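You operate a simulated robot arm through the tools that you are given. There is no shell and no other tool.

You are at the controls of a simulated robot arm. One attempt, no reset.

## Task
Run the checked mug over half full at the drum tap.
Fine: move the pitcher off the drip grid to the stand top, mug back where it stood, tap shut, nothing spilt. Set down upright: pitcher, what you pick out.

Only the result counts: the job must be done as asked and must still hold three seconds after the hand-in. Knocking over, shifting, dropping, spilling or breaking anything else fails it.

## Robot
A 7-joint arm with a two-finger parallel gripper, fixed in place. Base frame: the origin is on the floor under the middle of its stand, x ahead of it, y to its left, z up. Readings come in m, degrees, newtons and seconds.
It reaches about 0.964 m from its shoulder. Its first joint turns from -166.0 to 166.0 degrees. Payload 1.57 kg.
Tool frame: the origin (TCP) lies between the finger pads and is the grasp point; the fingertips stand 0.03 m ahead of it; z points along the fingers, y is the line along which they close. The gripper opens to 0.11 m. The fingers are 0.024 m wide and 0.012 m thick; the gripper's body (0.048 by 0.112 m) begins 0.078 m behind the TCP.
Orientation is that of the tool frame in the base frame, as a unit quaternion [w, x, y, z]. With the fingers straight down and closing along the base's y, the tool's x points along the base's -x, its y along +y and its z along -z.

## Interface
- The arm moves only by the tool play_rows. Its argument "steps" is one flat list of numbers, 7 for each row, row after row: the shift along the tool's x, y, z in units of 50 mm (1.0 is 50 mm), then the turn, a rotation vector about the tool's x, y, z in units of 4 degrees (1.0 is 4 degrees), then the gripper command, from -1 (shut) to 1 (fully open), values between in proportion. In form: [x, y, z, ax, ay, az, gripper, x, y, z, ax, ay, az, gripper, ...]. A call has 1 to 20 rows; each row shifts and turns the commanded pose from where the row before left it, along the tool's axes as they then stand. A call with a number of a shift or a turn outside -1 to 1 is refused whole. Rows are played at 5 a second. More than 0.05 m and 8.6 degrees between two rows, or a gripper value outside its range, and nothing of the call is played. Where a pose cannot be reached the arm comes as near as it can. A force on the tool above 40 N (or 10 N above the force at the start of the call, whichever is more), or a blocked arm, ends the call early, and 0.2 s more pass. The fingers move at their own pace (about 0.108 m/s each) and stop on an object; they squeeze with about 32 N. The grip force told is the motor's: it shows also when the fingers shut on nothing. Time passes only in rows, and 0.2 s behind the last, so rows that do not move let the fingers close. The reply holds the time, the measured pose of the TCP, the force on the tool along the base axes, the opening and the grip force, in the units named above and with some noise, with the torque about the TCP (base axes, N m) and any sound that the robot's microphone picked up.
- Cameras (640 x 400 px; columns grow to the right, rows downward): "scene" is fixed at [0.0507, -0.6521, 1.4726]; the picture's right is [0.31, -0.95, 0.00], its down [-0.62, -0.20, -0.76] and it looks along [0.72, 0.24, -0.65] (base axes); focal length 279 px, centre (320, 200). "wrist" rides on the gripper at [0.07, 0.016, -0.141] in the tool frame; the picture's right is [-0.23, 0.97, 0.00], its down [-0.86, -0.20, -0.48] and it looks along [-0.47, -0.11, 0.88] (tool axes); focal length 222 px, centre (320, 200). There is no depth. A picture from a camera that has moved, and an enlarged one, comes with that camera's place and axes in the base frame and with its lens.
- capture(camera): a new picture of that camera. No time passes.
- move_column(by): slides the trunk up (or, below 0, down) by that many m; the arm rides with it, the base frame stays. It gives what a move gives, with no picture.
- close_up(camera, box): a new picture of the part [left, top, right, bottom] of that camera's present view, enlarged. No time passes.
- finish_job(): hands the job in; it is judged then, once.

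Places have to be worked out from the pictures, the camera data and where the tool is seen. Open the gripper and draw the arm clear of the work before you hand the job in, unless the task says otherwise.

The tools are called after "Request:" by a JSON object that holds its "op" and its "data". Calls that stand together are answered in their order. play_rows: Moves the arm, as the interface text tells. Its arguments: {"type":"object","properties":{"steps":{"type":"array"}},"required":["steps"]} The other tools are called the same way: move_column (by) moves the trunk up or down; capture (camera) takes a picture; close_up (camera, box) takes an enlarged picture of a part of a camera's view; finish_job () hands the job in.

At the start:

```text
time_s: 0.0
tcp_pos: [0.5228, -0.2461, 1.2192]
tool_rot: [0.0, 0.0, 1.0, 0.0]
force: [-0.1, -0.6, 0.1]
ft_torque: [0.01, -0.01, 0.06]
width: 0.1099
grasp_force: 0.1
trunk travel left (down, up): [-0.375, 0.235]
```

scene: 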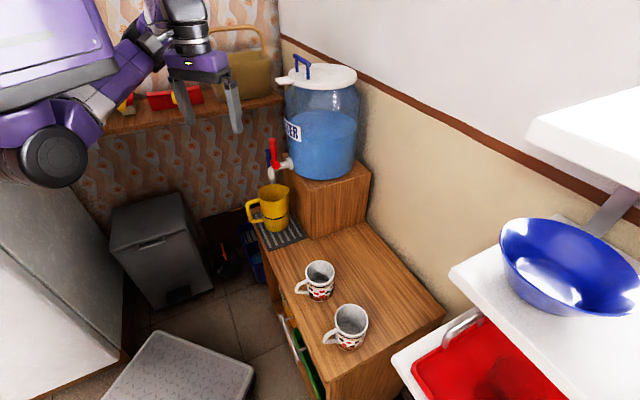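
wrist: 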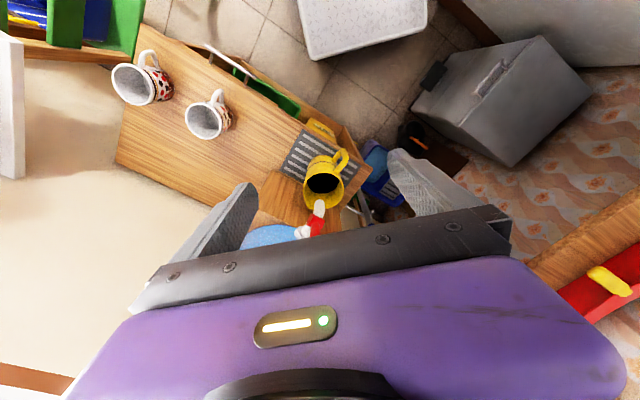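

I start by taking enlarged views of the mugs, the pitcher and the drum tap to tell which mug is the checked one and where things stand.

Request:
{"op": "close_up", "data": {"camera": "scene", "box": [280, 240, 400, 360]}}

Request:
{"op": "close_up", "data": {"camera": "scene", "box": [230, 120, 390, 260]}}

Request:
{"op": "close_up", "data": {"camera": "wrist", "box": [90, 30, 390, 250]}}

Request:
{"op": "close_up", "data": {"camera": "scene", "box": [260, 40, 380, 200]}}

```text
3.33 times, centred on (340, 300) of scene
camera zoom: at [0.0507, -0.6521, 1.4726], right [0.31, -0.95, 0.0], down [-0.62, -0.2, -0.76], along [0.72, 0.24, -0.65], focal length 930 px, centre (253, -133)
```

zoom: 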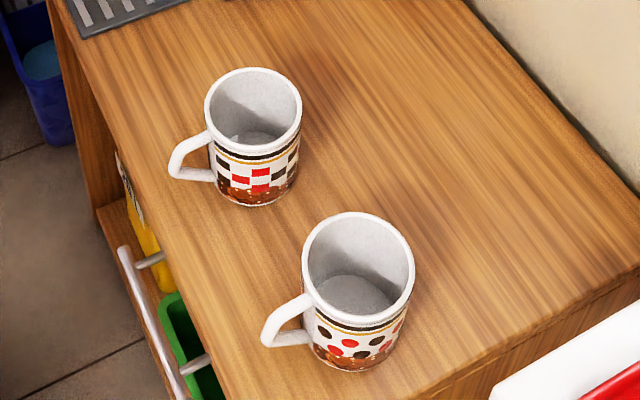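

```text
2.86 times, centred on (310, 190) of scene
camera zoom: at [0.0507, -0.6521, 1.4726], right [0.31, -0.95, 0.0], down [-0.62, -0.2, -0.76], along [0.72, 0.24, -0.65], focal length 798 px, centre (349, 229)
```

zoom: 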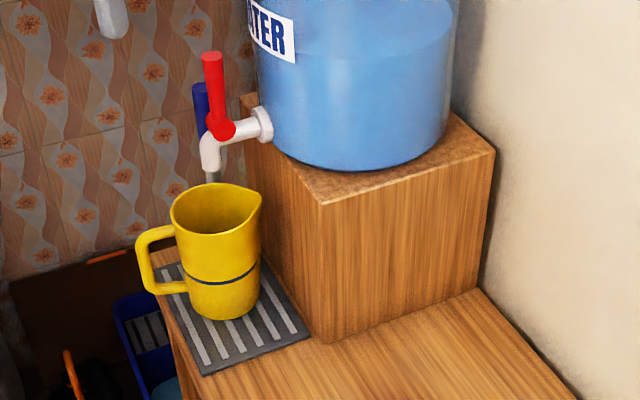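

```text
1.82 times, centred on (240, 140) of wrist
camera zoom: at [0.4544, -0.2305, 1.3616], right [0.23, 0.97, 0.0], down [0.86, -0.2, 0.48], along [0.47, -0.11, -0.88], focal length 404 px, centre (466, 309)
```

zoom: 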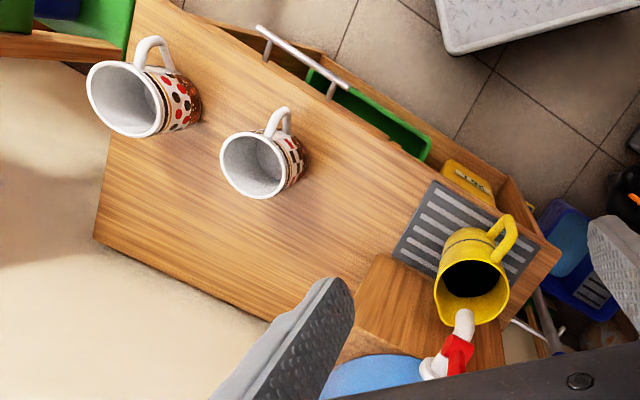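

```text
2.50 times, centred on (320, 120) of scene
camera zoom: at [0.0507, -0.6521, 1.4726], right [0.31, -0.95, 0.0], down [-0.62, -0.2, -0.76], along [0.72, 0.24, -0.65], focal length 698 px, centre (320, 400)
```

zoom: 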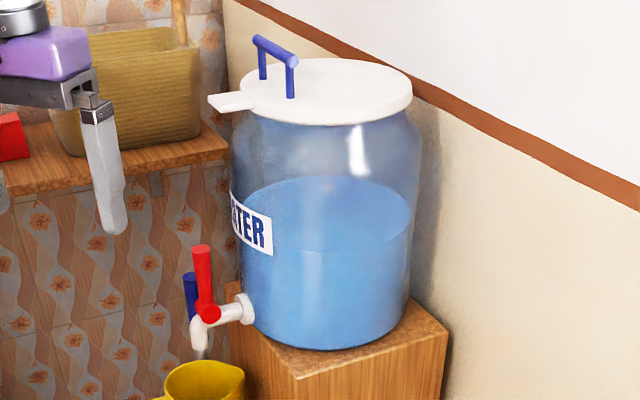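

The checked mug is the one nearer the drum, with its rim near (0.477, -0.509, 0.83). The pitcher stands under the tap with its rim near (0.68, -0.28, 0.89). I'll zoom further on the tap to learn how its lever works.

Request:
{"op": "close_up", "data": {"camera": "scene", "box": [250, 130, 310, 190]}}

Request:
{"op": "close_up", "data": {"camera": "scene", "box": [240, 170, 310, 255]}}

Request:
{"op": "close_up", "data": {"camera": "wrist", "box": [270, 120, 380, 250]}}

```text
6.67 times, centred on (280, 160) of scene
camera zoom: at [0.0507, -0.6521, 1.4726], right [0.31, -0.95, 0.0], down [-0.62, -0.2, -0.76], along [0.72, 0.24, -0.65], focal length 1861 px, centre (587, 467)
```

zoom: 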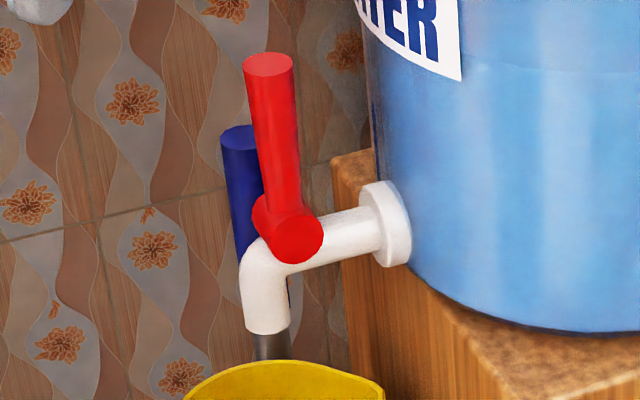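

```text
4.71 times, centred on (275, 212) of scene
camera zoom: at [0.0507, -0.6521, 1.4726], right [0.31, -0.95, 0.0], down [-0.62, -0.2, -0.76], along [0.72, 0.24, -0.65], focal length 1314 px, centre (532, 141)
```

zoom: 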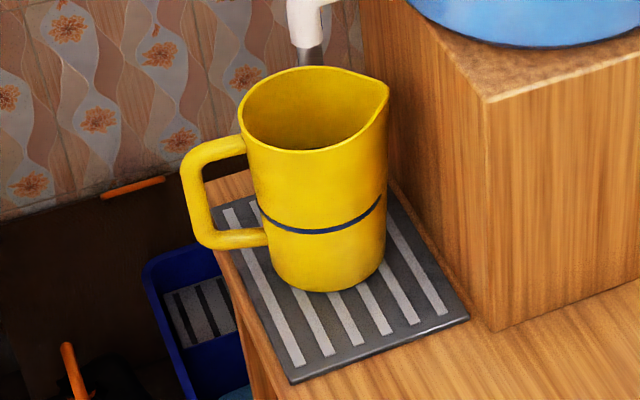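

```text
3.08 times, centred on (325, 185) of wrist
camera zoom: at [0.4544, -0.2305, 1.3616], right [0.23, 0.97, 0.0], down [0.86, -0.2, 0.48], along [0.47, -0.11, -0.88], focal length 684 px, centre (305, 246)
```

zoom: 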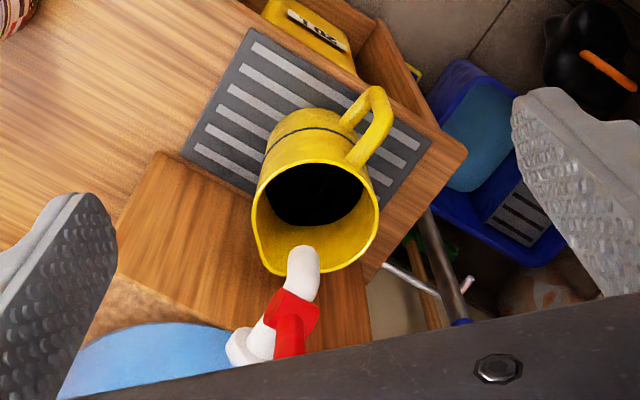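

The tap has an upright red lever on a cross hub above the spout, and its pipe points out towards the cabinet front. I'll turn the hand about 48° to face squarely into the cabinet front, lower it slightly, and check the reading.

Request:
{"op": "play_rows", "data": {"steps": [0, 0, 0.1, 0, 0, 1, 1, 0, 0, 0.1, 0, 0, 1, 1, 0, 0, 0.1, 0, 0, 1, 1, 0, 0, 0.1, 0, 0, 1, 1, 0, 0, 0.1, 0, 0, 1, 1, 0, 0, 0.1, 0, 0, 1, 1, 0, 0, 0.1, 0, 0, 1, 1, 0, 0, 0.1, 0, 0, 1, 1, 0, 0, 0.1, 0, 0, 1, 1, 0, 0, 0.1, 0, 0, 1, 1, 0, 0, 0.1, 0, 0, 1, 1, 0, 0, 0.1, 0, 0, 0.5, 1]}}

```text
time_s: 2.6
tcp_pos: [0.5226, -0.2458, 1.1598]
tool_rot: [0.0, 0.391, 0.92, 0.0]
force: [0.1, -0.2, 0.4]
ft_torque: [-0.04, -0.04, -0.01]
width: 0.1101
grasp_force: 0.2
trunk travel left (down, up): [-0.375, 0.235]
```

The yaw is now 46°, so the inward direction is W ≈ (0.694, -0.719). Next I draw the hand back 0.1 m and tilt the fingers 44° forward, to look at the tap from the front with the wrist camera.

Request:
{"op": "play_rows", "data": {"steps": [1, 0, 0, 0, 0, 0, 1, 1, 0, 0, 0, 0, 0, 1, 0, 0, 0, 0, -1, 0, 1, 0, 0, 0, 0, -1, 0, 1, 0, 0, 0, 0, -1, 0, 1, 0, 0, 0, 0, -1, 0, 1, 0, 0, 0, 0, -1, 0, 1, 0, 0, 0, 0, -1, 0, 1, 0, 0, 0, 0, -1, 0, 1, 0, 0, 0, 0, -1, 0, 1, 0, 0, 0, 0, -1, 0, 1, 0, 0, 0, 0, -1, 0, 1, 0, 0, 0, 0, -1, 0, 1]}}

Request:
{"op": "capture", "data": {"camera": "wrist"}}

Request:
{"op": "capture", "data": {"camera": "scene"}}

```text
time_s: 5.6
tcp_pos: [0.519, -0.2357, 1.2288]
tool_rot: [0.269, 0.341, 0.892, -0.125]
force: [0.0, -0.3, -0.7]
ft_torque: [0.02, 0.01, 0.0]
width: 0.11
grasp_force: 0.0
out of reach, approached as far as the arm can: row 4, 5, 6, 7, 8, 9, 10, 11, 12, 13
trunk travel left (down, up): [-0.375, 0.235]
stopped in row 13: the arm was blocked; the commanded pose is now the measured one
```

```text
taken
camera wrist: at [0.4318, -0.1296, 1.3059], right [0.8, 0.59, 0.09], down [0.21, -0.42, 0.88], along [0.56, -0.69, -0.46], focal length 222 px, centre (320, 200)
```

wrist: 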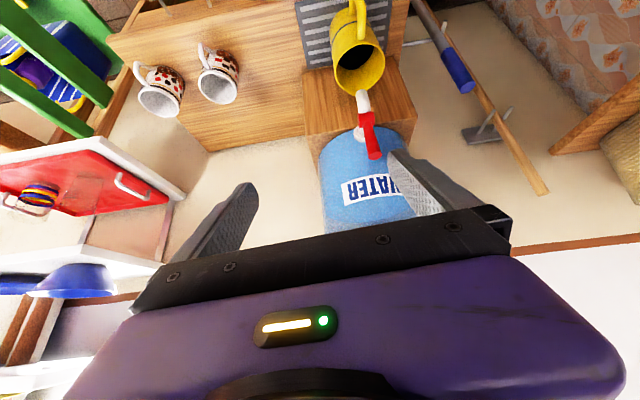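

```text
taken
```

scene: 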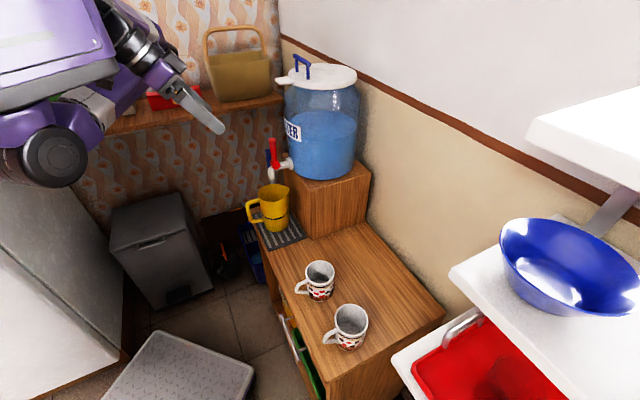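

At that height the tilted pose folds the arm too close to its base, so the tilt stopped at about 35°. I'll lower the hand 0.2 m straight down in the free space in front of the cabinet and see whether the pose becomes comfortable.

Request:
{"op": "play_rows", "data": {"steps": [0.565, 0.04, 0.824, 0, 0, 0, 1, 0.565, 0.04, 0.824, 0, 0, 0, 1, 0.565, 0.04, 0.824, 0, 0, 0, 1, 0.565, 0.04, 0.824, 0, 0, 0, 1]}}

Request:
{"op": "capture", "data": {"camera": "wrist"}}

Request:
{"op": "capture", "data": {"camera": "scene"}}

```text
time_s: 6.6
tcp_pos: [0.5766, -0.3034, 1.0893]
tool_rot: [0.27, 0.343, 0.891, -0.123]
force: [-0.3, 0.0, 0.5]
ft_torque: [0.0, -0.04, 0.04]
width: 0.1099
grasp_force: 0.0
out of reach, approached as far as the arm can: row 1, 2, 3, 4
trunk travel left (down, up): [-0.375, 0.235]
```

```text
taken
camera wrist: at [0.4899, -0.1974, 1.1672], right [0.8, 0.59, 0.09], down [0.21, -0.42, 0.88], along [0.56, -0.69, -0.46], focal length 222 px, centre (320, 200)
```

wrist: 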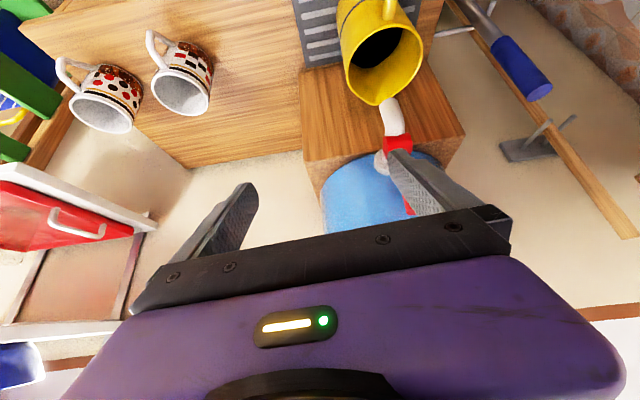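

```text
taken
```

scene: 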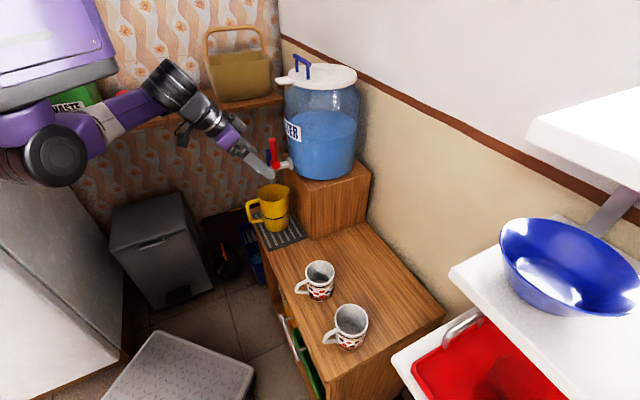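

Working back from the poses the arm couldn't reach, the shoulder looks to be near z≈1.1, and the wrist cannot come closer than about 0.55 m to it. Raising the trunk should give room for low tilted poses, and the lever top (about 0.70, -0.29, 1.08) is still 7 cm clear, so I raise it 0.2 m.

Request:
{"op": "move_column", "data": {"by": 0.2}}

```text
time_s: 8.8
tcp_pos: [0.5763, -0.3029, 1.2894]
tool_rot: [0.268, 0.342, 0.892, -0.124]
force: [-0.9, -0.2, 0.1]
ft_torque: [0.0, 0.01, 0.01]
width: 0.1098
grasp_force: 0.1
trunk travel left (down, up): [-0.575, 0.035]
```

The trunk is up 0.2 m. I play one still row to see where the commanded pose now is before moving on.

Request:
{"op": "play_rows", "data": {"steps": [0, 0, 0, 0, 0, 0, 1]}}

```text
time_s: 9.2
tcp_pos: [0.5771, -0.3044, 1.2894]
tool_rot: [0.269, 0.343, 0.891, -0.124]
force: [-0.9, 0.2, 0.1]
ft_torque: [0.01, -0.03, 0.02]
width: 0.1102
grasp_force: 0.1
trunk travel left (down, up): [-0.575, 0.035]
```

The commanded pose matches the reading. I move back and down to about (0.60, -0.20, 0.98), in front of the tap, for a good look.

Request:
{"op": "play_rows", "data": {"steps": [0.615, 0.298, 0.635, 0, 0, 0, 1, 0.615, 0.298, 0.635, 0, 0, 0, 1, 0.615, 0.298, 0.635, 0, 0, 0, 1, 0.615, 0.298, 0.635, 0, 0, 0, 1, 0.615, 0.298, 0.635, 0, 0, 0, 1, 0.615, 0.298, 0.635, 0, 0, 0, 1]}}

Request:
{"op": "capture", "data": {"camera": "wrist"}}

Request:
{"op": "capture", "data": {"camera": "scene"}}

```text
time_s: 10.6
tcp_pos: [0.6237, -0.241, 1.0265]
tool_rot: [0.268, 0.343, 0.892, -0.124]
force: [-0.6, 0.8, -0.4]
ft_torque: [0.04, 0.01, 0.0]
width: 0.1102
grasp_force: 0.1
out of reach, approached as far as the arm can: row 1, 2, 3
trunk travel left (down, up): [-0.575, 0.035]
```

```text
taken
camera wrist: at [0.5365, -0.1342, 1.1035], right [0.8, 0.59, 0.09], down [0.21, -0.42, 0.88], along [0.56, -0.69, -0.46], focal length 222 px, centre (320, 200)
```

wrist: 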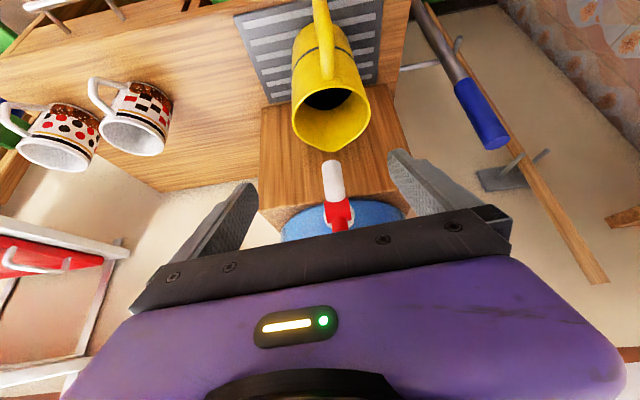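

```text
taken
```

scene: 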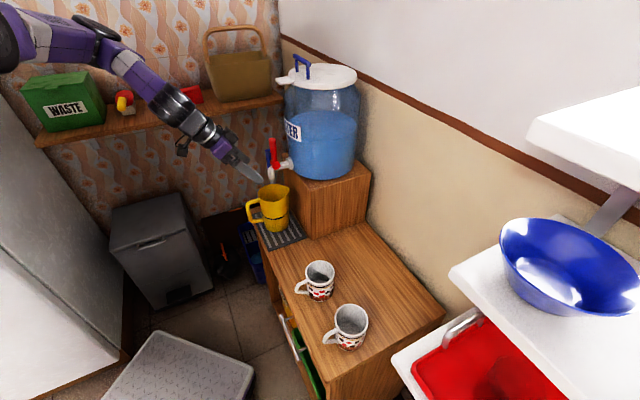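

Now the hand is at (0.624, -0.241, 1.027), with the tap framed between the fingers. I zoom in on the tap, the pitcher and the grid from this view.

Request:
{"op": "close_up", "data": {"camera": "wrist", "box": [230, 0, 430, 240]}}

Request:
{"op": "close_up", "data": {"camera": "wrist", "box": [300, 145, 370, 235]}}

Request:
{"op": "close_up", "data": {"camera": "wrist", "box": [10, 60, 190, 190]}}

Request:
{"op": "close_up", "data": {"camera": "scene", "box": [200, 120, 320, 200]}}

```text
1.67 times, centred on (330, 120) of wrist
camera zoom: at [0.5365, -0.1342, 1.1035], right [0.8, 0.59, 0.09], down [0.21, -0.42, 0.88], along [0.56, -0.69, -0.46], focal length 370 px, centre (303, 333)
```

zoom: 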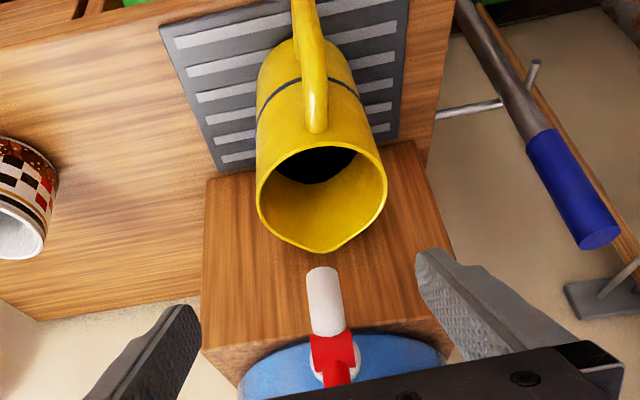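

```text
4.44 times, centred on (335, 190) of wrist
camera zoom: at [0.5365, -0.1342, 1.1035], right [0.8, 0.59, 0.09], down [0.21, -0.42, 0.88], along [0.56, -0.69, -0.46], focal length 987 px, centre (253, 244)
```

zoom: 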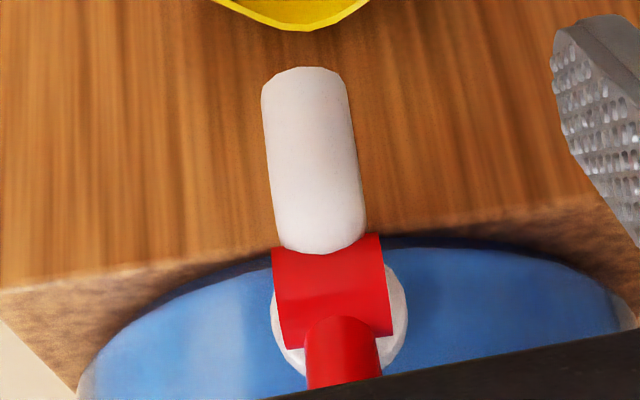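

```text
3.08 times, centred on (100, 125) of wrist
camera zoom: at [0.5365, -0.1342, 1.1035], right [0.8, 0.59, 0.09], down [0.21, -0.42, 0.88], along [0.56, -0.69, -0.46], focal length 684 px, centre (997, 431)
```

zoom: 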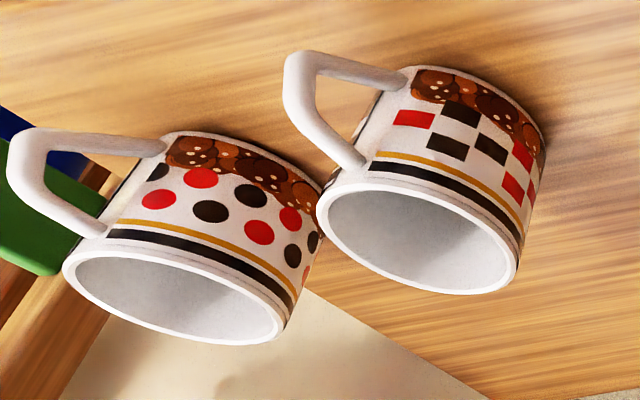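

```text
5.00 times, centred on (260, 160) of scene
camera zoom: at [0.0507, -0.6521, 1.4726], right [0.31, -0.95, 0.0], down [-0.62, -0.2, -0.76], along [0.72, 0.24, -0.65], focal length 1396 px, centre (620, 400)
```

zoom: 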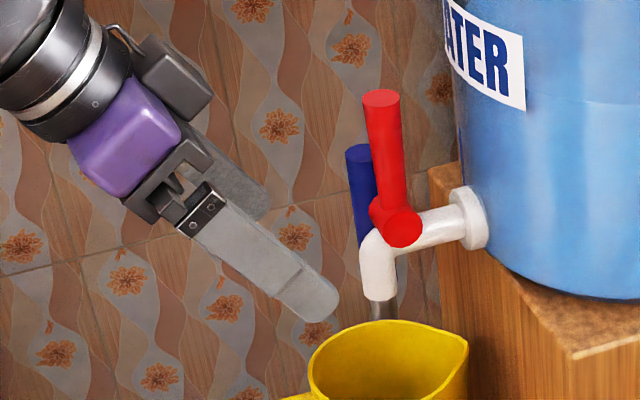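

The pieces triangulate consistently: spout outlet (0.679, -0.282, 0.948), lever hub (0.690, -0.294, 1.005) with the lever upright to z 1.085, pitcher axis (0.685, -0.277) with its rim at 0.885, and grid top 0.74. The cabinet is turned 45°. I straighten the yaw and move to a pre-grasp pose up and in front of the pitcher.

Request:
{"op": "play_rows", "data": {"steps": [0, 0, 0, -0.12, 0, 0.825, 1, 0.461, 0.179, 0.587, 0, 0, 0, 1, 0.461, 0.179, 0.587, 0, 0, 0, 1, 0, 0, 0, 0, 0, 0, 1]}}

Request:
{"op": "capture", "data": {"camera": "wrist"}}

Request:
{"op": "close_up", "data": {"camera": "scene", "box": [190, 120, 330, 260]}}

```text
time_s: 11.6
tcp_pos: [0.6341, -0.2251, 0.9527]
tool_rot: [0.274, 0.367, 0.882, -0.112]
force: [0.0, 0.6, 0.6]
ft_torque: [0.01, -0.01, 0.05]
width: 0.1098
grasp_force: 0.1
trunk travel left (down, up): [-0.575, 0.035]
```

```text
taken
camera wrist: at [0.5498, -0.1172, 1.031], right [0.82, 0.55, 0.13], down [0.16, -0.45, 0.88], along [0.54, -0.7, -0.46], focal length 222 px, centre (320, 200)
```

wrist: 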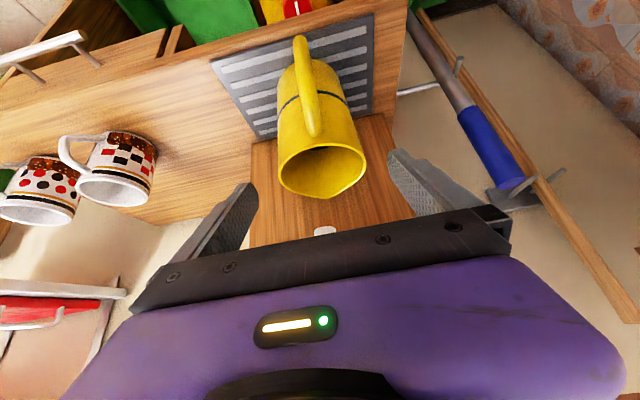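

```text
2.86 times, centred on (260, 190) of scene
camera zoom: at [0.0507, -0.6521, 1.4726], right [0.31, -0.95, 0.0], down [-0.62, -0.2, -0.76], along [0.72, 0.24, -0.65], focal length 798 px, centre (491, 229)
```

zoom: 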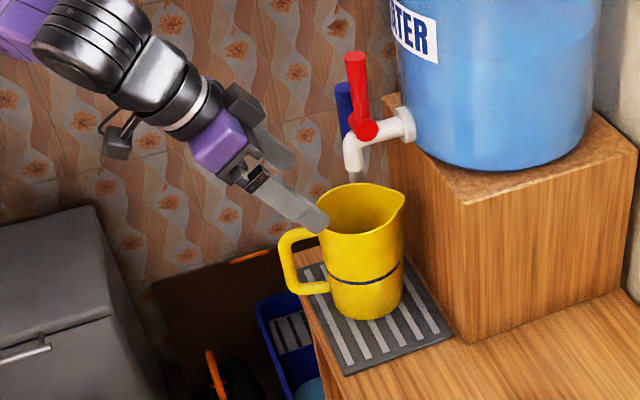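

The hand lines up with the pitcher, and the predicted rim centre matches the picture within 3 px. I advance 0.13 m along the finger axis so the fingers straddle the pitcher just below the rim, with the handle between them.

Request:
{"op": "play_rows", "data": {"steps": [0, 0, 0.52, 0, 0, 0, 1, 0, 0, 0.52, 0, 0, 0, 1, 0, 0, 0.52, 0, 0, 0, 1, 0, 0, 0.52, 0, 0, 0, 1, 0, 0, 0.52, 0, 0, 0, 1]}}

Request:
{"op": "capture", "data": {"camera": "wrist"}}

Request:
{"op": "close_up", "data": {"camera": "scene", "box": [190, 120, 330, 260]}}

```text
time_s: 12.7
tcp_pos: [0.6884, -0.2724, 0.8733]
tool_rot: [0.273, 0.368, 0.882, -0.114]
force: [-10.2, 17.2, 11.0]
ft_torque: [-1.68, -0.77, -0.37]
width: 0.11
grasp_force: 0.0
out of reach, approached as far as the arm can: row 2, 4
trunk travel left (down, up): [-0.575, 0.035]
stopped in row 5: the force on the tool passed its limit at 96 N (the readings are from after the stop); the commanded pose is now the measured one
```

```text
taken
camera wrist: at [0.6034, -0.1636, 0.9522], right [0.82, 0.55, 0.13], down [0.17, -0.45, 0.88], along [0.54, -0.7, -0.46], focal length 222 px, centre (320, 200)
```

wrist: 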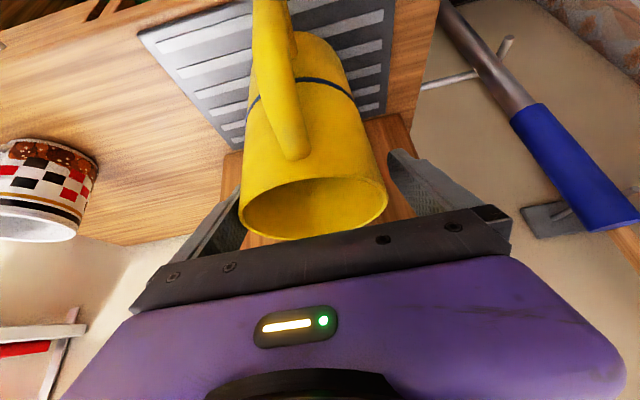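

```text
2.86 times, centred on (260, 190) of scene
camera zoom: at [0.0507, -0.6521, 1.4726], right [0.31, -0.95, 0.0], down [-0.62, -0.2, -0.76], along [0.72, 0.24, -0.65], focal length 798 px, centre (491, 229)
```

zoom: 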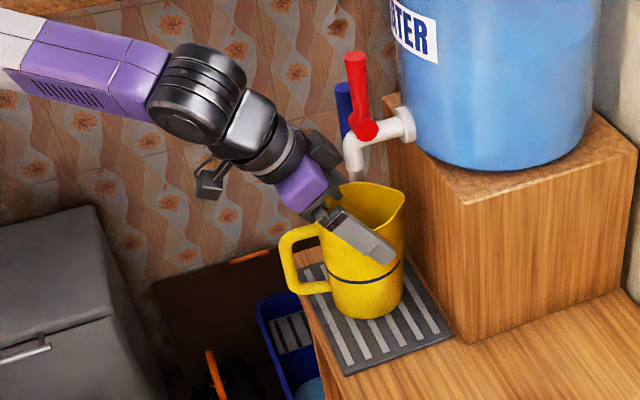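

The push stopped at 96 N. The force and torque place the contact near (0.672, -0.281, 0.966), so the gripper housing touched the spout front. The housing is thicker than I assumed, about ±0.048 m, and this grip needs more tilt. The pitcher, drum and tap look unmoved, so I back straight off, away from the spout, then up.

Request:
{"op": "play_rows", "data": {"steps": [0.4, 0, -0.275, 0, 0, 0, 1, 0.4, 0, -0.275, 0, 0, 0, 1, 0, 0, -0.7, 0, 0, 0, 1, 0, 0, -0.7, 0, 0, 0, 1]}}

Request:
{"op": "capture", "data": {"camera": "scene"}}

Request:
{"op": "close_up", "data": {"camera": "scene", "box": [200, 120, 320, 260]}}

Request:
{"op": "capture", "data": {"camera": "wrist"}}

```text
time_s: 13.7
tcp_pos: [0.645, -0.2171, 0.9501]
tool_rot: [0.272, 0.368, 0.882, -0.114]
force: [-0.2, 0.4, -0.9]
ft_torque: [0.02, 0.0, -0.02]
width: 0.11
grasp_force: 0.0
out of reach, approached as far as the arm can: row 1, 2
trunk travel left (down, up): [-0.575, 0.035]
```

```text
taken
```

scene: 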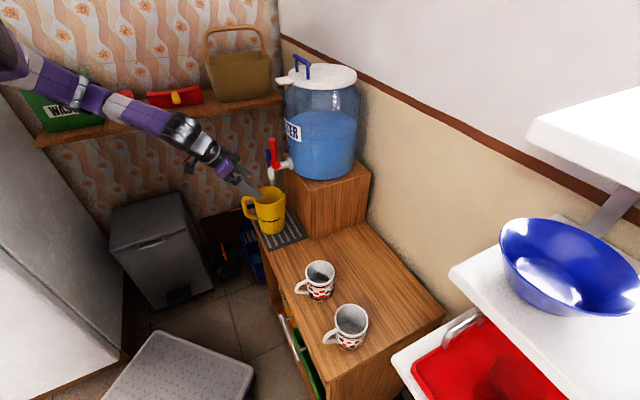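

```text
2.86 times, centred on (260, 190) of scene
camera zoom: at [0.0507, -0.6521, 1.4726], right [0.31, -0.95, 0.0], down [-0.62, -0.2, -0.76], along [0.72, 0.24, -0.65], focal length 798 px, centre (491, 229)
```

zoom: 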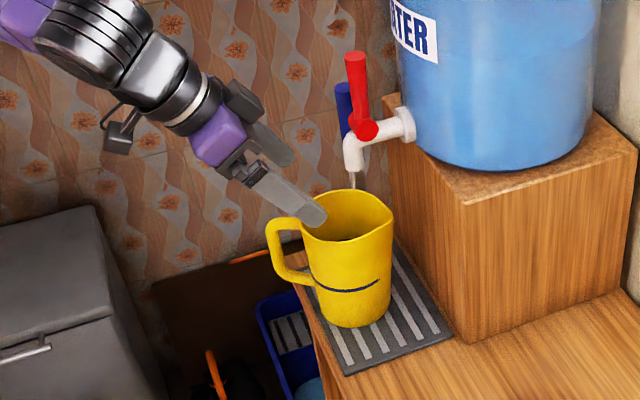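

```text
taken
camera wrist: at [0.5608, -0.1091, 1.028], right [0.82, 0.55, 0.13], down [0.17, -0.45, 0.88], along [0.54, -0.7, -0.46], focal length 222 px, centre (320, 200)
```

wrist: 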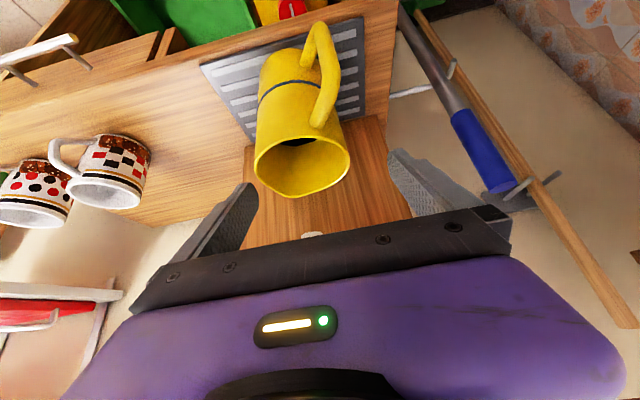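

The pitcher stayed upright but got nudged and turned: it is now near (0.669, -0.272), with its handle pointing to azimuth ~105°. The drag came from the arm drifting on rows it could not reach, so before moving near objects again I look closely at the arm's posture.

Request:
{"op": "close_up", "data": {"camera": "scene", "box": [0, 0, 280, 240]}}

Request:
{"op": "close_up", "data": {"camera": "wrist", "box": [180, 0, 420, 240]}}

Request:
{"op": "close_up", "data": {"camera": "scene", "box": [235, 175, 305, 255]}}

```text
1.67 times, centred on (140, 120) of scene
camera zoom: at [0.0507, -0.6521, 1.4726], right [0.31, -0.95, 0.0], down [-0.62, -0.2, -0.76], along [0.72, 0.24, -0.65], focal length 465 px, centre (620, 333)
```

zoom: 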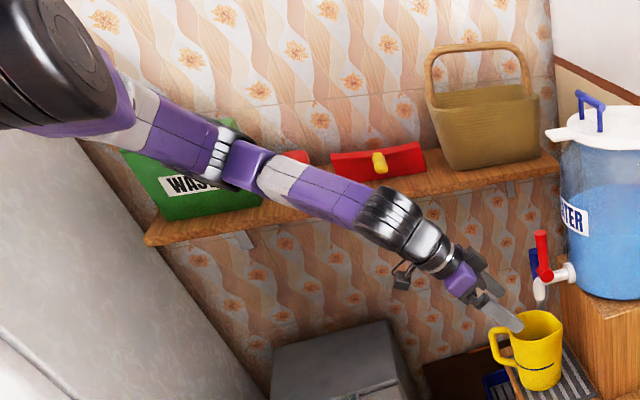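

```text
1.67 times, centred on (300, 120) of wrist
camera zoom: at [0.5608, -0.1091, 1.028], right [0.82, 0.55, 0.13], down [0.17, -0.45, 0.88], along [0.54, -0.7, -0.46], focal length 370 px, centre (353, 333)
```

zoom: 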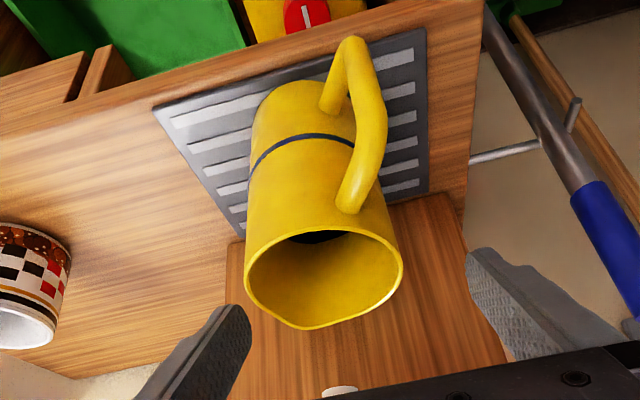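

```text
5.00 times, centred on (270, 215) of scene
camera zoom: at [0.0507, -0.6521, 1.4726], right [0.31, -0.95, 0.0], down [-0.62, -0.2, -0.76], along [0.72, 0.24, -0.65], focal length 1396 px, centre (570, 125)
```

zoom: 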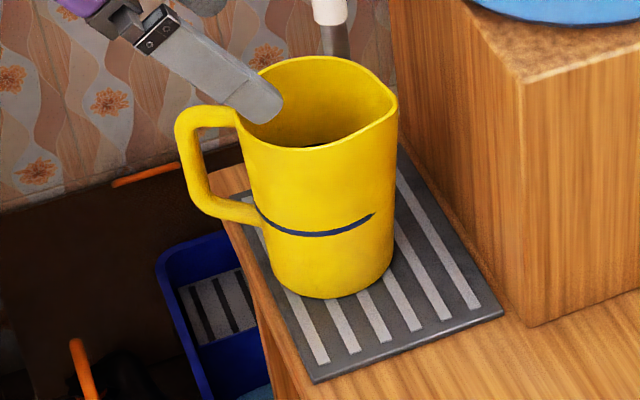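

The flags follow height relative to the trunk: about 0.75–0.95 m relative height worked cleanly, while higher or lower was flagged. I'll raise the hand 0.12 m and then lower the trunk by the same amount, to bring the work zone into the good band.

Request:
{"op": "play_rows", "data": {"steps": [-0.453, 0, -0.66, 0, 0, 0, 1, -0.453, 0, -0.66, 0, 0, 0, 1, -0.453, 0, -0.66, 0, 0, 0, 1]}}

Request:
{"op": "move_column", "data": {"by": -0.12}}

```text
time_s: 14.5
tcp_pos: [0.6447, -0.2184, 1.0703]
tool_rot: [0.272, 0.368, 0.882, -0.113]
force: [-0.3, 0.2, -0.3]
ft_torque: [0.01, -0.02, -0.02]
width: 0.1099
grasp_force: 0.1
trunk travel left (down, up): [-0.575, 0.035]
```

```text
time_s: 16.0
tcp_pos: [0.6441, -0.2186, 0.9514]
tool_rot: [0.271, 0.367, 0.882, -0.113]
force: [0.3, 0.1, -0.5]
ft_torque: [-0.02, 0.0, -0.01]
width: 0.1099
grasp_force: 0.1
trunk travel left (down, up): [-0.455, 0.155]
```

The good band works with no flags. The refined pitcher axis is (0.668, -0.270), and the rim is about 0.10 m wide, so I need tight centring. I shift the hand to the centred pre-grasp point above and in front of it, then check the alignment.

Request:
{"op": "play_rows", "data": {"steps": [0.296, -0.39, -0.036, 0, 0, 0, 1, 0, 0, 0, 0, 0, 0, 1]}}

Request:
{"op": "close_up", "data": {"camera": "wrist", "box": [180, 0, 460, 240]}}

Request:
{"op": "close_up", "data": {"camera": "scene", "box": [215, 145, 305, 255]}}

```text
time_s: 16.6
tcp_pos: [0.6207, -0.2229, 0.944]
tool_rot: [0.272, 0.368, 0.882, -0.113]
force: [0.6, -0.2, -1.3]
ft_torque: [-0.01, 0.0, 0.02]
width: 0.1098
grasp_force: 0.1
trunk travel left (down, up): [-0.455, 0.155]
```

```text
1.67 times, centred on (320, 120) of wrist
camera zoom: at [0.5364, -0.1143, 1.0228], right [0.82, 0.55, 0.13], down [0.17, -0.45, 0.88], along [0.54, -0.7, -0.46], focal length 370 px, centre (320, 333)
```

zoom: 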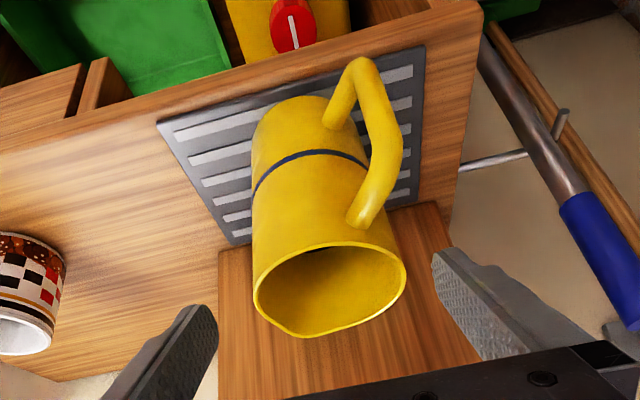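

```text
3.64 times, centred on (260, 200) of scene
camera zoom: at [0.0507, -0.6521, 1.4726], right [0.31, -0.95, 0.0], down [-0.62, -0.2, -0.76], along [0.72, 0.24, -0.65], focal length 1015 px, centre (538, 200)
```

zoom: 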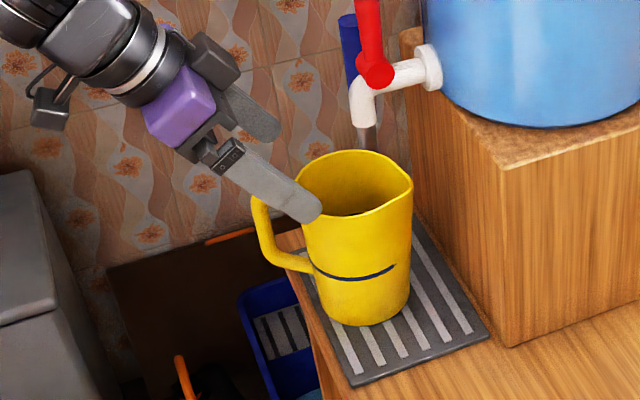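

The rim centre sits only about 1 mm off the finger mid-plane. I advance along the finger axis in small rows, with a 1 mm correction.

Request:
{"op": "play_rows", "data": {"steps": [0, 0.02, 0.4, 0, 0, 0, 1, 0, 0, 0.4, 0, 0, 0, 1, 0, 0, 0.4, 0, 0, 0, 1]}}

Request:
{"op": "close_up", "data": {"camera": "wrist", "box": [180, 0, 460, 240]}}

```text
time_s: 17.4
tcp_pos: [0.6446, -0.2447, 0.8947]
tool_rot: [0.273, 0.368, 0.882, -0.113]
force: [0.1, 0.7, 0.2]
ft_torque: [0.03, 0.0, 0.0]
width: 0.1102
grasp_force: 0.0
trunk travel left (down, up): [-0.455, 0.155]
```

```text
1.67 times, centred on (320, 120) of wrist
camera zoom: at [0.5605, -0.1374, 0.9723], right [0.82, 0.55, 0.13], down [0.17, -0.45, 0.88], along [0.54, -0.7, -0.46], focal length 370 px, centre (320, 333)
```

zoom: 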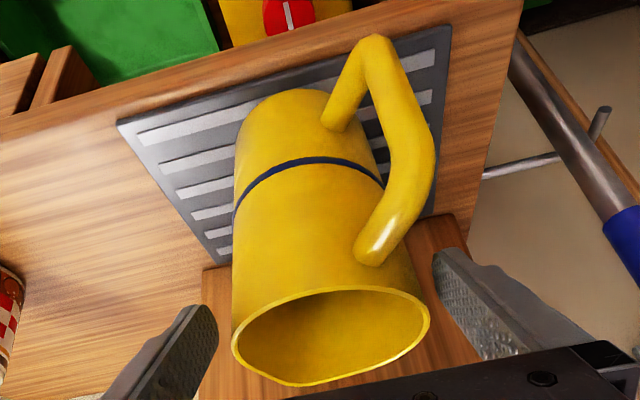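

The rim is centred within about 1 mm, leaving 4 mm or more of clearance per side, and there is no contact force. I advance the last 40 mm.

Request:
{"op": "play_rows", "data": {"steps": [0, -0.01, 0.3, 0, 0, 0, 1, 0, 0, 0.3, 0, 0, 0, 1, 0, 0, 0.2, 0, 0, 0, 1]}}

Request:
{"op": "close_up", "data": {"camera": "wrist", "box": [180, 0, 460, 240]}}

Request:
{"op": "close_up", "data": {"camera": "scene", "box": [215, 145, 305, 255]}}

```text
time_s: 18.2
tcp_pos: [0.6623, -0.2608, 0.8605]
tool_rot: [0.273, 0.367, 0.882, -0.112]
force: [-0.4, -0.4, 0.6]
ft_torque: [-0.02, 0.03, 0.01]
width: 0.1098
grasp_force: 0.1
trunk travel left (down, up): [-0.455, 0.155]
```

```text
1.67 times, centred on (320, 120) of wrist
camera zoom: at [0.5774, -0.1528, 0.9388], right [0.82, 0.55, 0.13], down [0.17, -0.45, 0.88], along [0.54, -0.7, -0.46], focal length 370 px, centre (320, 333)
```

zoom: 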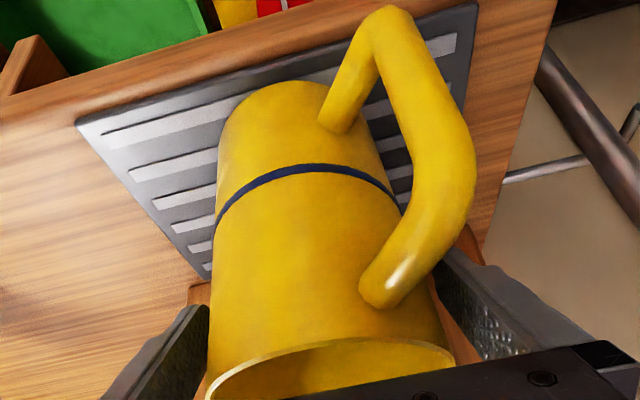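

```text
3.64 times, centred on (260, 200) of scene
camera zoom: at [0.0507, -0.6521, 1.4726], right [0.31, -0.95, 0.0], down [-0.62, -0.2, -0.76], along [0.72, 0.24, -0.65], focal length 1015 px, centre (538, 200)
```

zoom: 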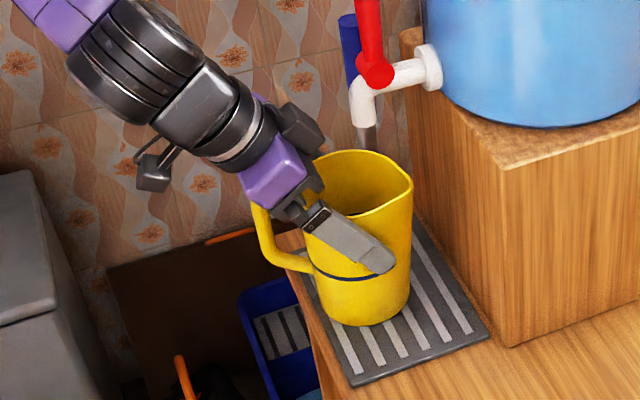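

The fingers are around the pitcher with no contact. I close the gripper and hold still to let it grip.

Request:
{"op": "play_rows", "data": {"steps": [0, 0, 0, 0, 0, 0, -1, 0, 0, 0, 0, 0, 0, -1, 0, 0, 0, 0, 0, 0, -1, 0, 0, 0, 0, 0, 0, -1]}}

Request:
{"op": "close_up", "data": {"camera": "scene", "box": [215, 145, 305, 255]}}

```text
time_s: 19.2
tcp_pos: [0.6617, -0.2613, 0.8609]
tool_rot: [0.273, 0.368, 0.881, -0.114]
force: [-1.7, -1.6, 2.6]
ft_torque: [-0.25, 0.2, 0.0]
width: 0.0912
grasp_force: 32.3
trunk travel left (down, up): [-0.455, 0.155]
```

```text
3.64 times, centred on (260, 200) of scene
camera zoom: at [0.0507, -0.6521, 1.4726], right [0.31, -0.95, 0.0], down [-0.62, -0.2, -0.76], along [0.72, 0.24, -0.65], focal length 1015 px, centre (538, 200)
```

zoom: 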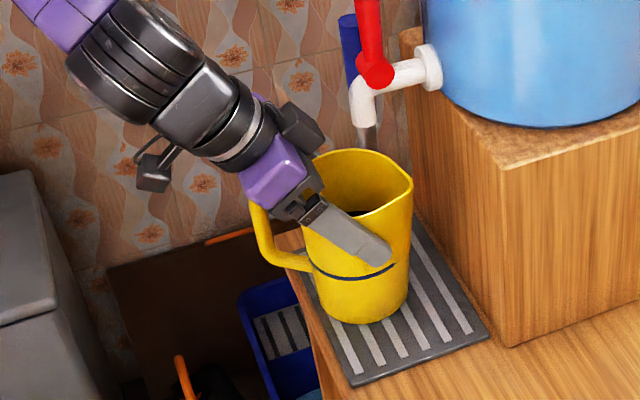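

Gripped at 91 mm with 32 N. I lift 15 mm straight up and check the load.

Request:
{"op": "play_rows", "data": {"steps": [-0.085, 0, -0.124, 0, 0, 0, -1, -0.085, 0, -0.124, 0, 0, 0, -1, 0, 0, 0, 0, 0, 0, -1]}}

Request:
{"op": "close_up", "data": {"camera": "scene", "box": [215, 145, 305, 255]}}

```text
time_s: 20.0
tcp_pos: [0.6605, -0.2615, 0.8769]
tool_rot: [0.272, 0.368, 0.882, -0.115]
force: [0.2, 0.3, -1.8]
ft_torque: [-0.04, 0.0, -0.02]
width: 0.0911
grasp_force: 32.1
trunk travel left (down, up): [-0.455, 0.155]
```

```text
3.64 times, centred on (260, 200) of scene
camera zoom: at [0.0507, -0.6521, 1.4726], right [0.31, -0.95, 0.0], down [-0.62, -0.2, -0.76], along [0.72, 0.24, -0.65], focal length 1015 px, centre (538, 200)
```

zoom: 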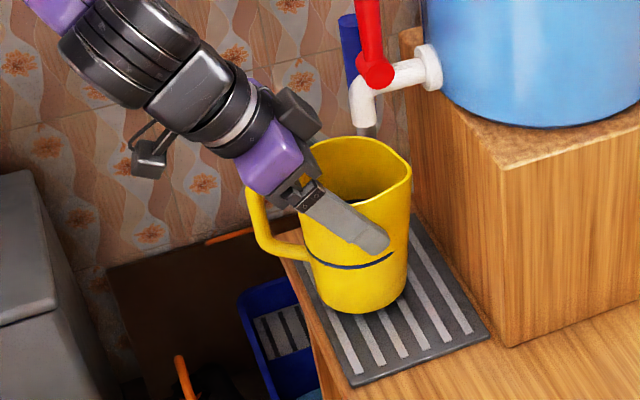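

The pitcher is up, and at about 0.18 kg it is practically empty. I draw it out from under the spout, 0.12 m towards the cabinet front.

Request:
{"op": "play_rows", "data": {"steps": [0.495, 0, -0.34, 0, 0, 0, -1, 0.495, 0, -0.34, 0, 0, 0, -1, 0.495, 0, -0.34, 0, 0, 0, -1, 0.495, 0, -0.34, 0, 0, 0, -1]}}

Request:
{"op": "capture", "data": {"camera": "scene"}}

```text
time_s: 21.0
tcp_pos: [0.5839, -0.181, 0.8759]
tool_rot: [0.273, 0.369, 0.881, -0.113]
force: [0.6, 0.4, -2.0]
ft_torque: [-0.07, 0.03, -0.01]
width: 0.0908
grasp_force: 31.4
out of reach, approached as far as the arm can: row 4
trunk travel left (down, up): [-0.455, 0.155]
```

```text
taken
```

scene: 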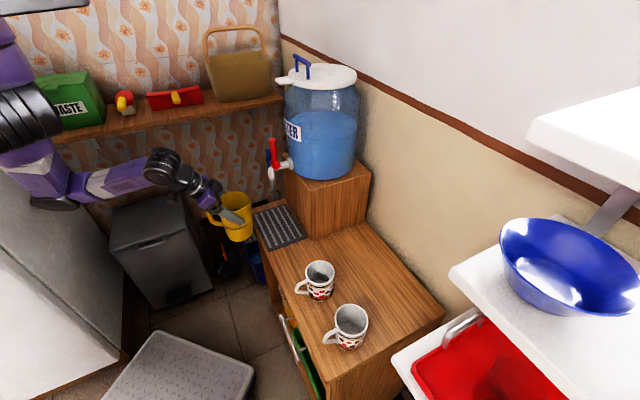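

The grid is clear now. I raise the pitcher 0.12 m so its bottom clears the mugs, staying well away from the tap.

Request:
{"op": "play_rows", "data": {"steps": [-0.34, 0, -0.495, 0, 0, 0, -1, -0.34, 0, -0.495, 0, 0, 0, -1, -0.34, 0, -0.495, 0, 0, 0, -1, -0.34, 0, -0.495, 0, 0, 0, -1]}}

```text
time_s: 22.0
tcp_pos: [0.6387, -0.2023, 0.9573]
tool_rot: [0.271, 0.369, 0.882, -0.114]
force: [0.1, 0.0, -1.4]
ft_torque: [-0.04, -0.02, 0.02]
width: 0.0912
grasp_force: 31.5
out of reach, approached as far as the arm can: row 1, 2, 3, 4
trunk travel left (down, up): [-0.455, 0.155]
```

The arm drifted outward on the lift. Fitting the limits puts the shoulder near (0.31, 0.02, 1.2 + trunk), and the wrist must stay at least about 0.29 m from it. So I'll carry the pitcher lower, under spout height and in front of the tap: first down to z 0.90 and slightly away from the spout.

Request:
{"op": "play_rows", "data": {"steps": [0.447, -0.086, 0.385, 0, 0, 0, -1, 0.447, -0.086, 0.385, 0, 0, 0, -1]}}

Request:
{"op": "capture", "data": {"camera": "scene"}}

```text
time_s: 22.6
tcp_pos: [0.6224, -0.199, 0.8998]
tool_rot: [0.272, 0.368, 0.882, -0.114]
force: [0.0, -0.1, -2.3]
ft_torque: [0.02, -0.02, -0.02]
width: 0.0911
grasp_force: 32.2
trunk travel left (down, up): [-0.455, 0.155]
```

```text
taken
```

scene: 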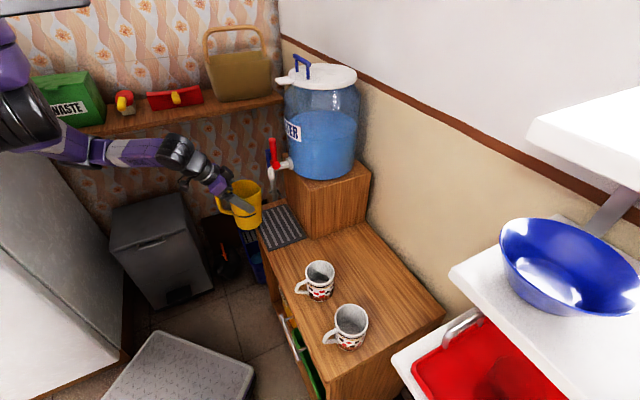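

That row was clean. I carry it 0.21 m along the cabinet front towards the gap between the grid and the mugs, rim below spout level and bottom 4 cm above the top.

Request:
{"op": "play_rows", "data": {"steps": [-0.045, -0.597, 0.031, 0, 0, 0, -1, -0.045, -0.597, 0.031, 0, 0, 0, -1, -0.045, -0.597, 0.031, 0, 0, 0, -1, -0.045, -0.597, 0.031, 0, 0, 0, -1, -0.045, -0.597, 0.031, 0, 0, 0, -1, -0.045, -0.597, 0.031, 0, 0, 0, -1]}}

Request:
{"op": "capture", "data": {"camera": "scene"}}

```text
time_s: 24.0
tcp_pos: [0.5049, -0.3368, 0.8991]
tool_rot: [0.273, 0.368, 0.882, -0.112]
force: [0.1, 0.3, -2.4]
ft_torque: [-0.01, 0.04, -0.01]
width: 0.0911
grasp_force: 32.4
trunk travel left (down, up): [-0.455, 0.155]
```

```text
taken
```

scene: 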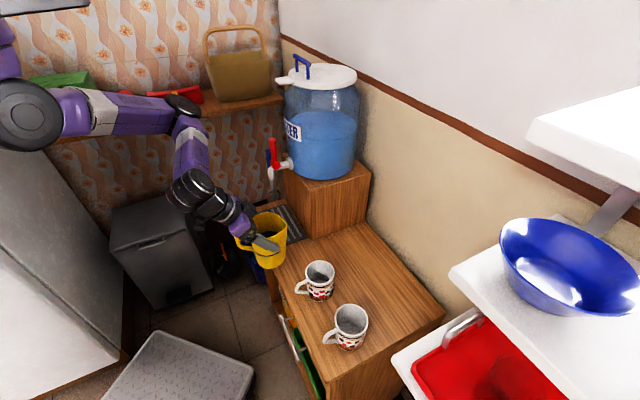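

It's clear of the mug. I raise it 75 mm while easing a bit further along, then move it in over the free spot behind the mug, next to the block.

Request:
{"op": "play_rows", "data": {"steps": [-0.425, -0.34, -0.619, 0, 0, 0, -1, -0.425, -0.34, -0.619, 0, 0, 0, -1, -0.646, -0.024, 0.443, 0, 0, 0, -1, -0.646, -0.024, 0.443, 0, 0, 0, -1, -0.646, -0.024, 0.443, 0, 0, 0, -1]}}

Request:
{"op": "capture", "data": {"camera": "scene"}}

```text
time_s: 25.2
tcp_pos: [0.5611, -0.4471, 0.9737]
tool_rot: [0.272, 0.368, 0.882, -0.114]
force: [-0.2, 0.9, -1.2]
ft_torque: [-0.02, -0.01, -0.03]
width: 0.0908
grasp_force: 32.0
trunk travel left (down, up): [-0.455, 0.155]
```

```text
taken
```

scene: 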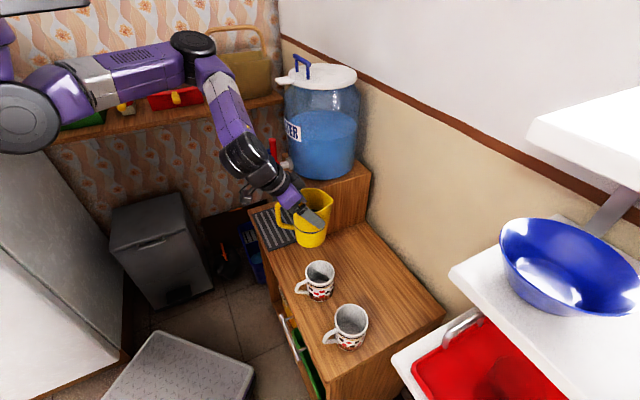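

Now I move the last 10 cm inward at this height, still clear of the drum and the mug.

Request:
{"op": "play_rows", "data": {"steps": [-0.533, -0.02, 0.366, 0, 0, 0, -1, -0.533, -0.02, 0.366, 0, 0, 0, -1, -0.533, -0.02, 0.366, 0, 0, 0, -1]}}

Request:
{"op": "close_up", "data": {"camera": "scene", "box": [230, 130, 400, 300]}}

```text
time_s: 26.0
tcp_pos: [0.6288, -0.5187, 0.9758]
tool_rot: [0.273, 0.368, 0.882, -0.113]
force: [0.0, -0.1, -1.1]
ft_torque: [0.0, 0.01, 0.0]
width: 0.0909
grasp_force: 32.0
trunk travel left (down, up): [-0.455, 0.155]
```

```text
2.35 times, centred on (315, 215) of scene
camera zoom: at [0.0507, -0.6521, 1.4726], right [0.31, -0.95, 0.0], down [-0.62, -0.2, -0.76], along [0.72, 0.24, -0.65], focal length 657 px, centre (332, 165)
```

zoom: 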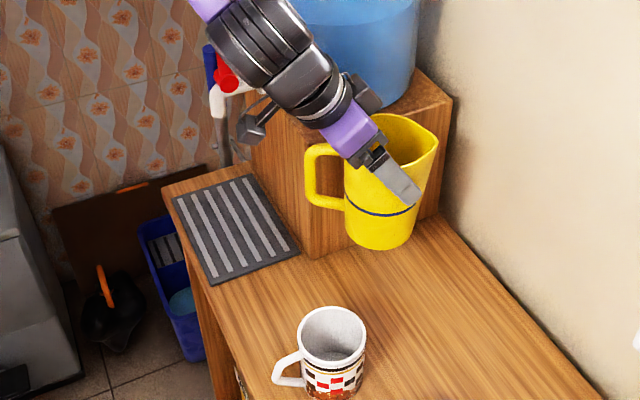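

The pitcher is over the free spot at L 0.078, W 0.82. I lower it 0.108 m to just above contact height.

Request:
{"op": "play_rows", "data": {"steps": [0.306, 0, 0.4455, 0, 0, 0, -1, 0.306, 0, 0.4455, 0, 0, 0, -1, 0.306, 0, 0.4455, 0, 0, 0, -1, 0.306, 0, 0.4455, 0, 0, 0, -1]}}

Request:
{"op": "close_up", "data": {"camera": "scene", "box": [230, 130, 400, 300]}}

```text
time_s: 27.0
tcp_pos: [0.6262, -0.5178, 0.8665]
tool_rot: [0.272, 0.367, 0.882, -0.112]
force: [0.8, 0.8, -1.5]
ft_torque: [0.0, 0.02, 0.04]
width: 0.0909
grasp_force: 31.8
trunk travel left (down, up): [-0.455, 0.155]
```

```text
2.35 times, centred on (315, 215) of scene
camera zoom: at [0.0507, -0.6521, 1.4726], right [0.31, -0.95, 0.0], down [-0.62, -0.2, -0.76], along [0.72, 0.24, -0.65], focal length 657 px, centre (332, 165)
```

zoom: 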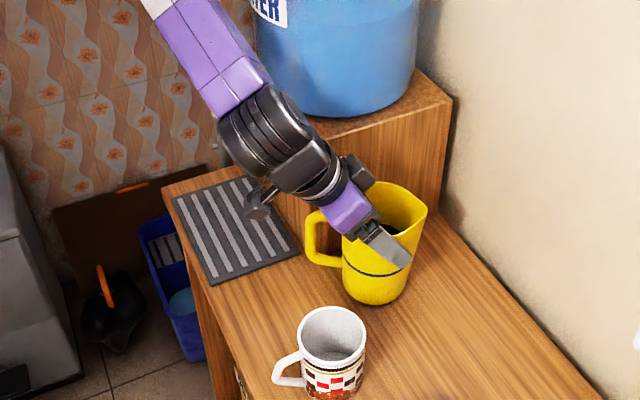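

There's still only the pitcher's own weight on the tool. I lower in 2.5 mm rows, watching for contact.

Request:
{"op": "play_rows", "data": {"steps": [0.0283, 0, 0.0413, 0, 0, 0, -1, 0.0283, 0, 0.0413, 0, 0, 0, -1, 0, 0, 0, 0, 0, 0, -1]}}

```text
time_s: 27.8
tcp_pos: [0.627, -0.5189, 0.8606]
tool_rot: [0.271, 0.368, 0.882, -0.114]
force: [0.2, -0.2, -1.8]
ft_torque: [0.01, -0.03, -0.02]
width: 0.091
grasp_force: 32.1
trunk travel left (down, up): [-0.455, 0.155]
```

No contact yet, as the top lies slightly lower than the grid. I go on down in 2 mm rows.

Request:
{"op": "play_rows", "data": {"steps": [0.0226, 0, 0.033, 0, 0, 0, -1, 0.0226, 0, 0.033, 0, 0, 0, -1, 0, 0, 0, 0, 0, 0, -1]}}

```text
time_s: 28.6
tcp_pos: [0.6273, -0.5182, 0.8569]
tool_rot: [0.273, 0.368, 0.882, -0.113]
force: [0.4, 0.3, -1.6]
ft_torque: [-0.01, 0.0, 0.0]
width: 0.0908
grasp_force: 31.6
trunk travel left (down, up): [-0.455, 0.155]
```

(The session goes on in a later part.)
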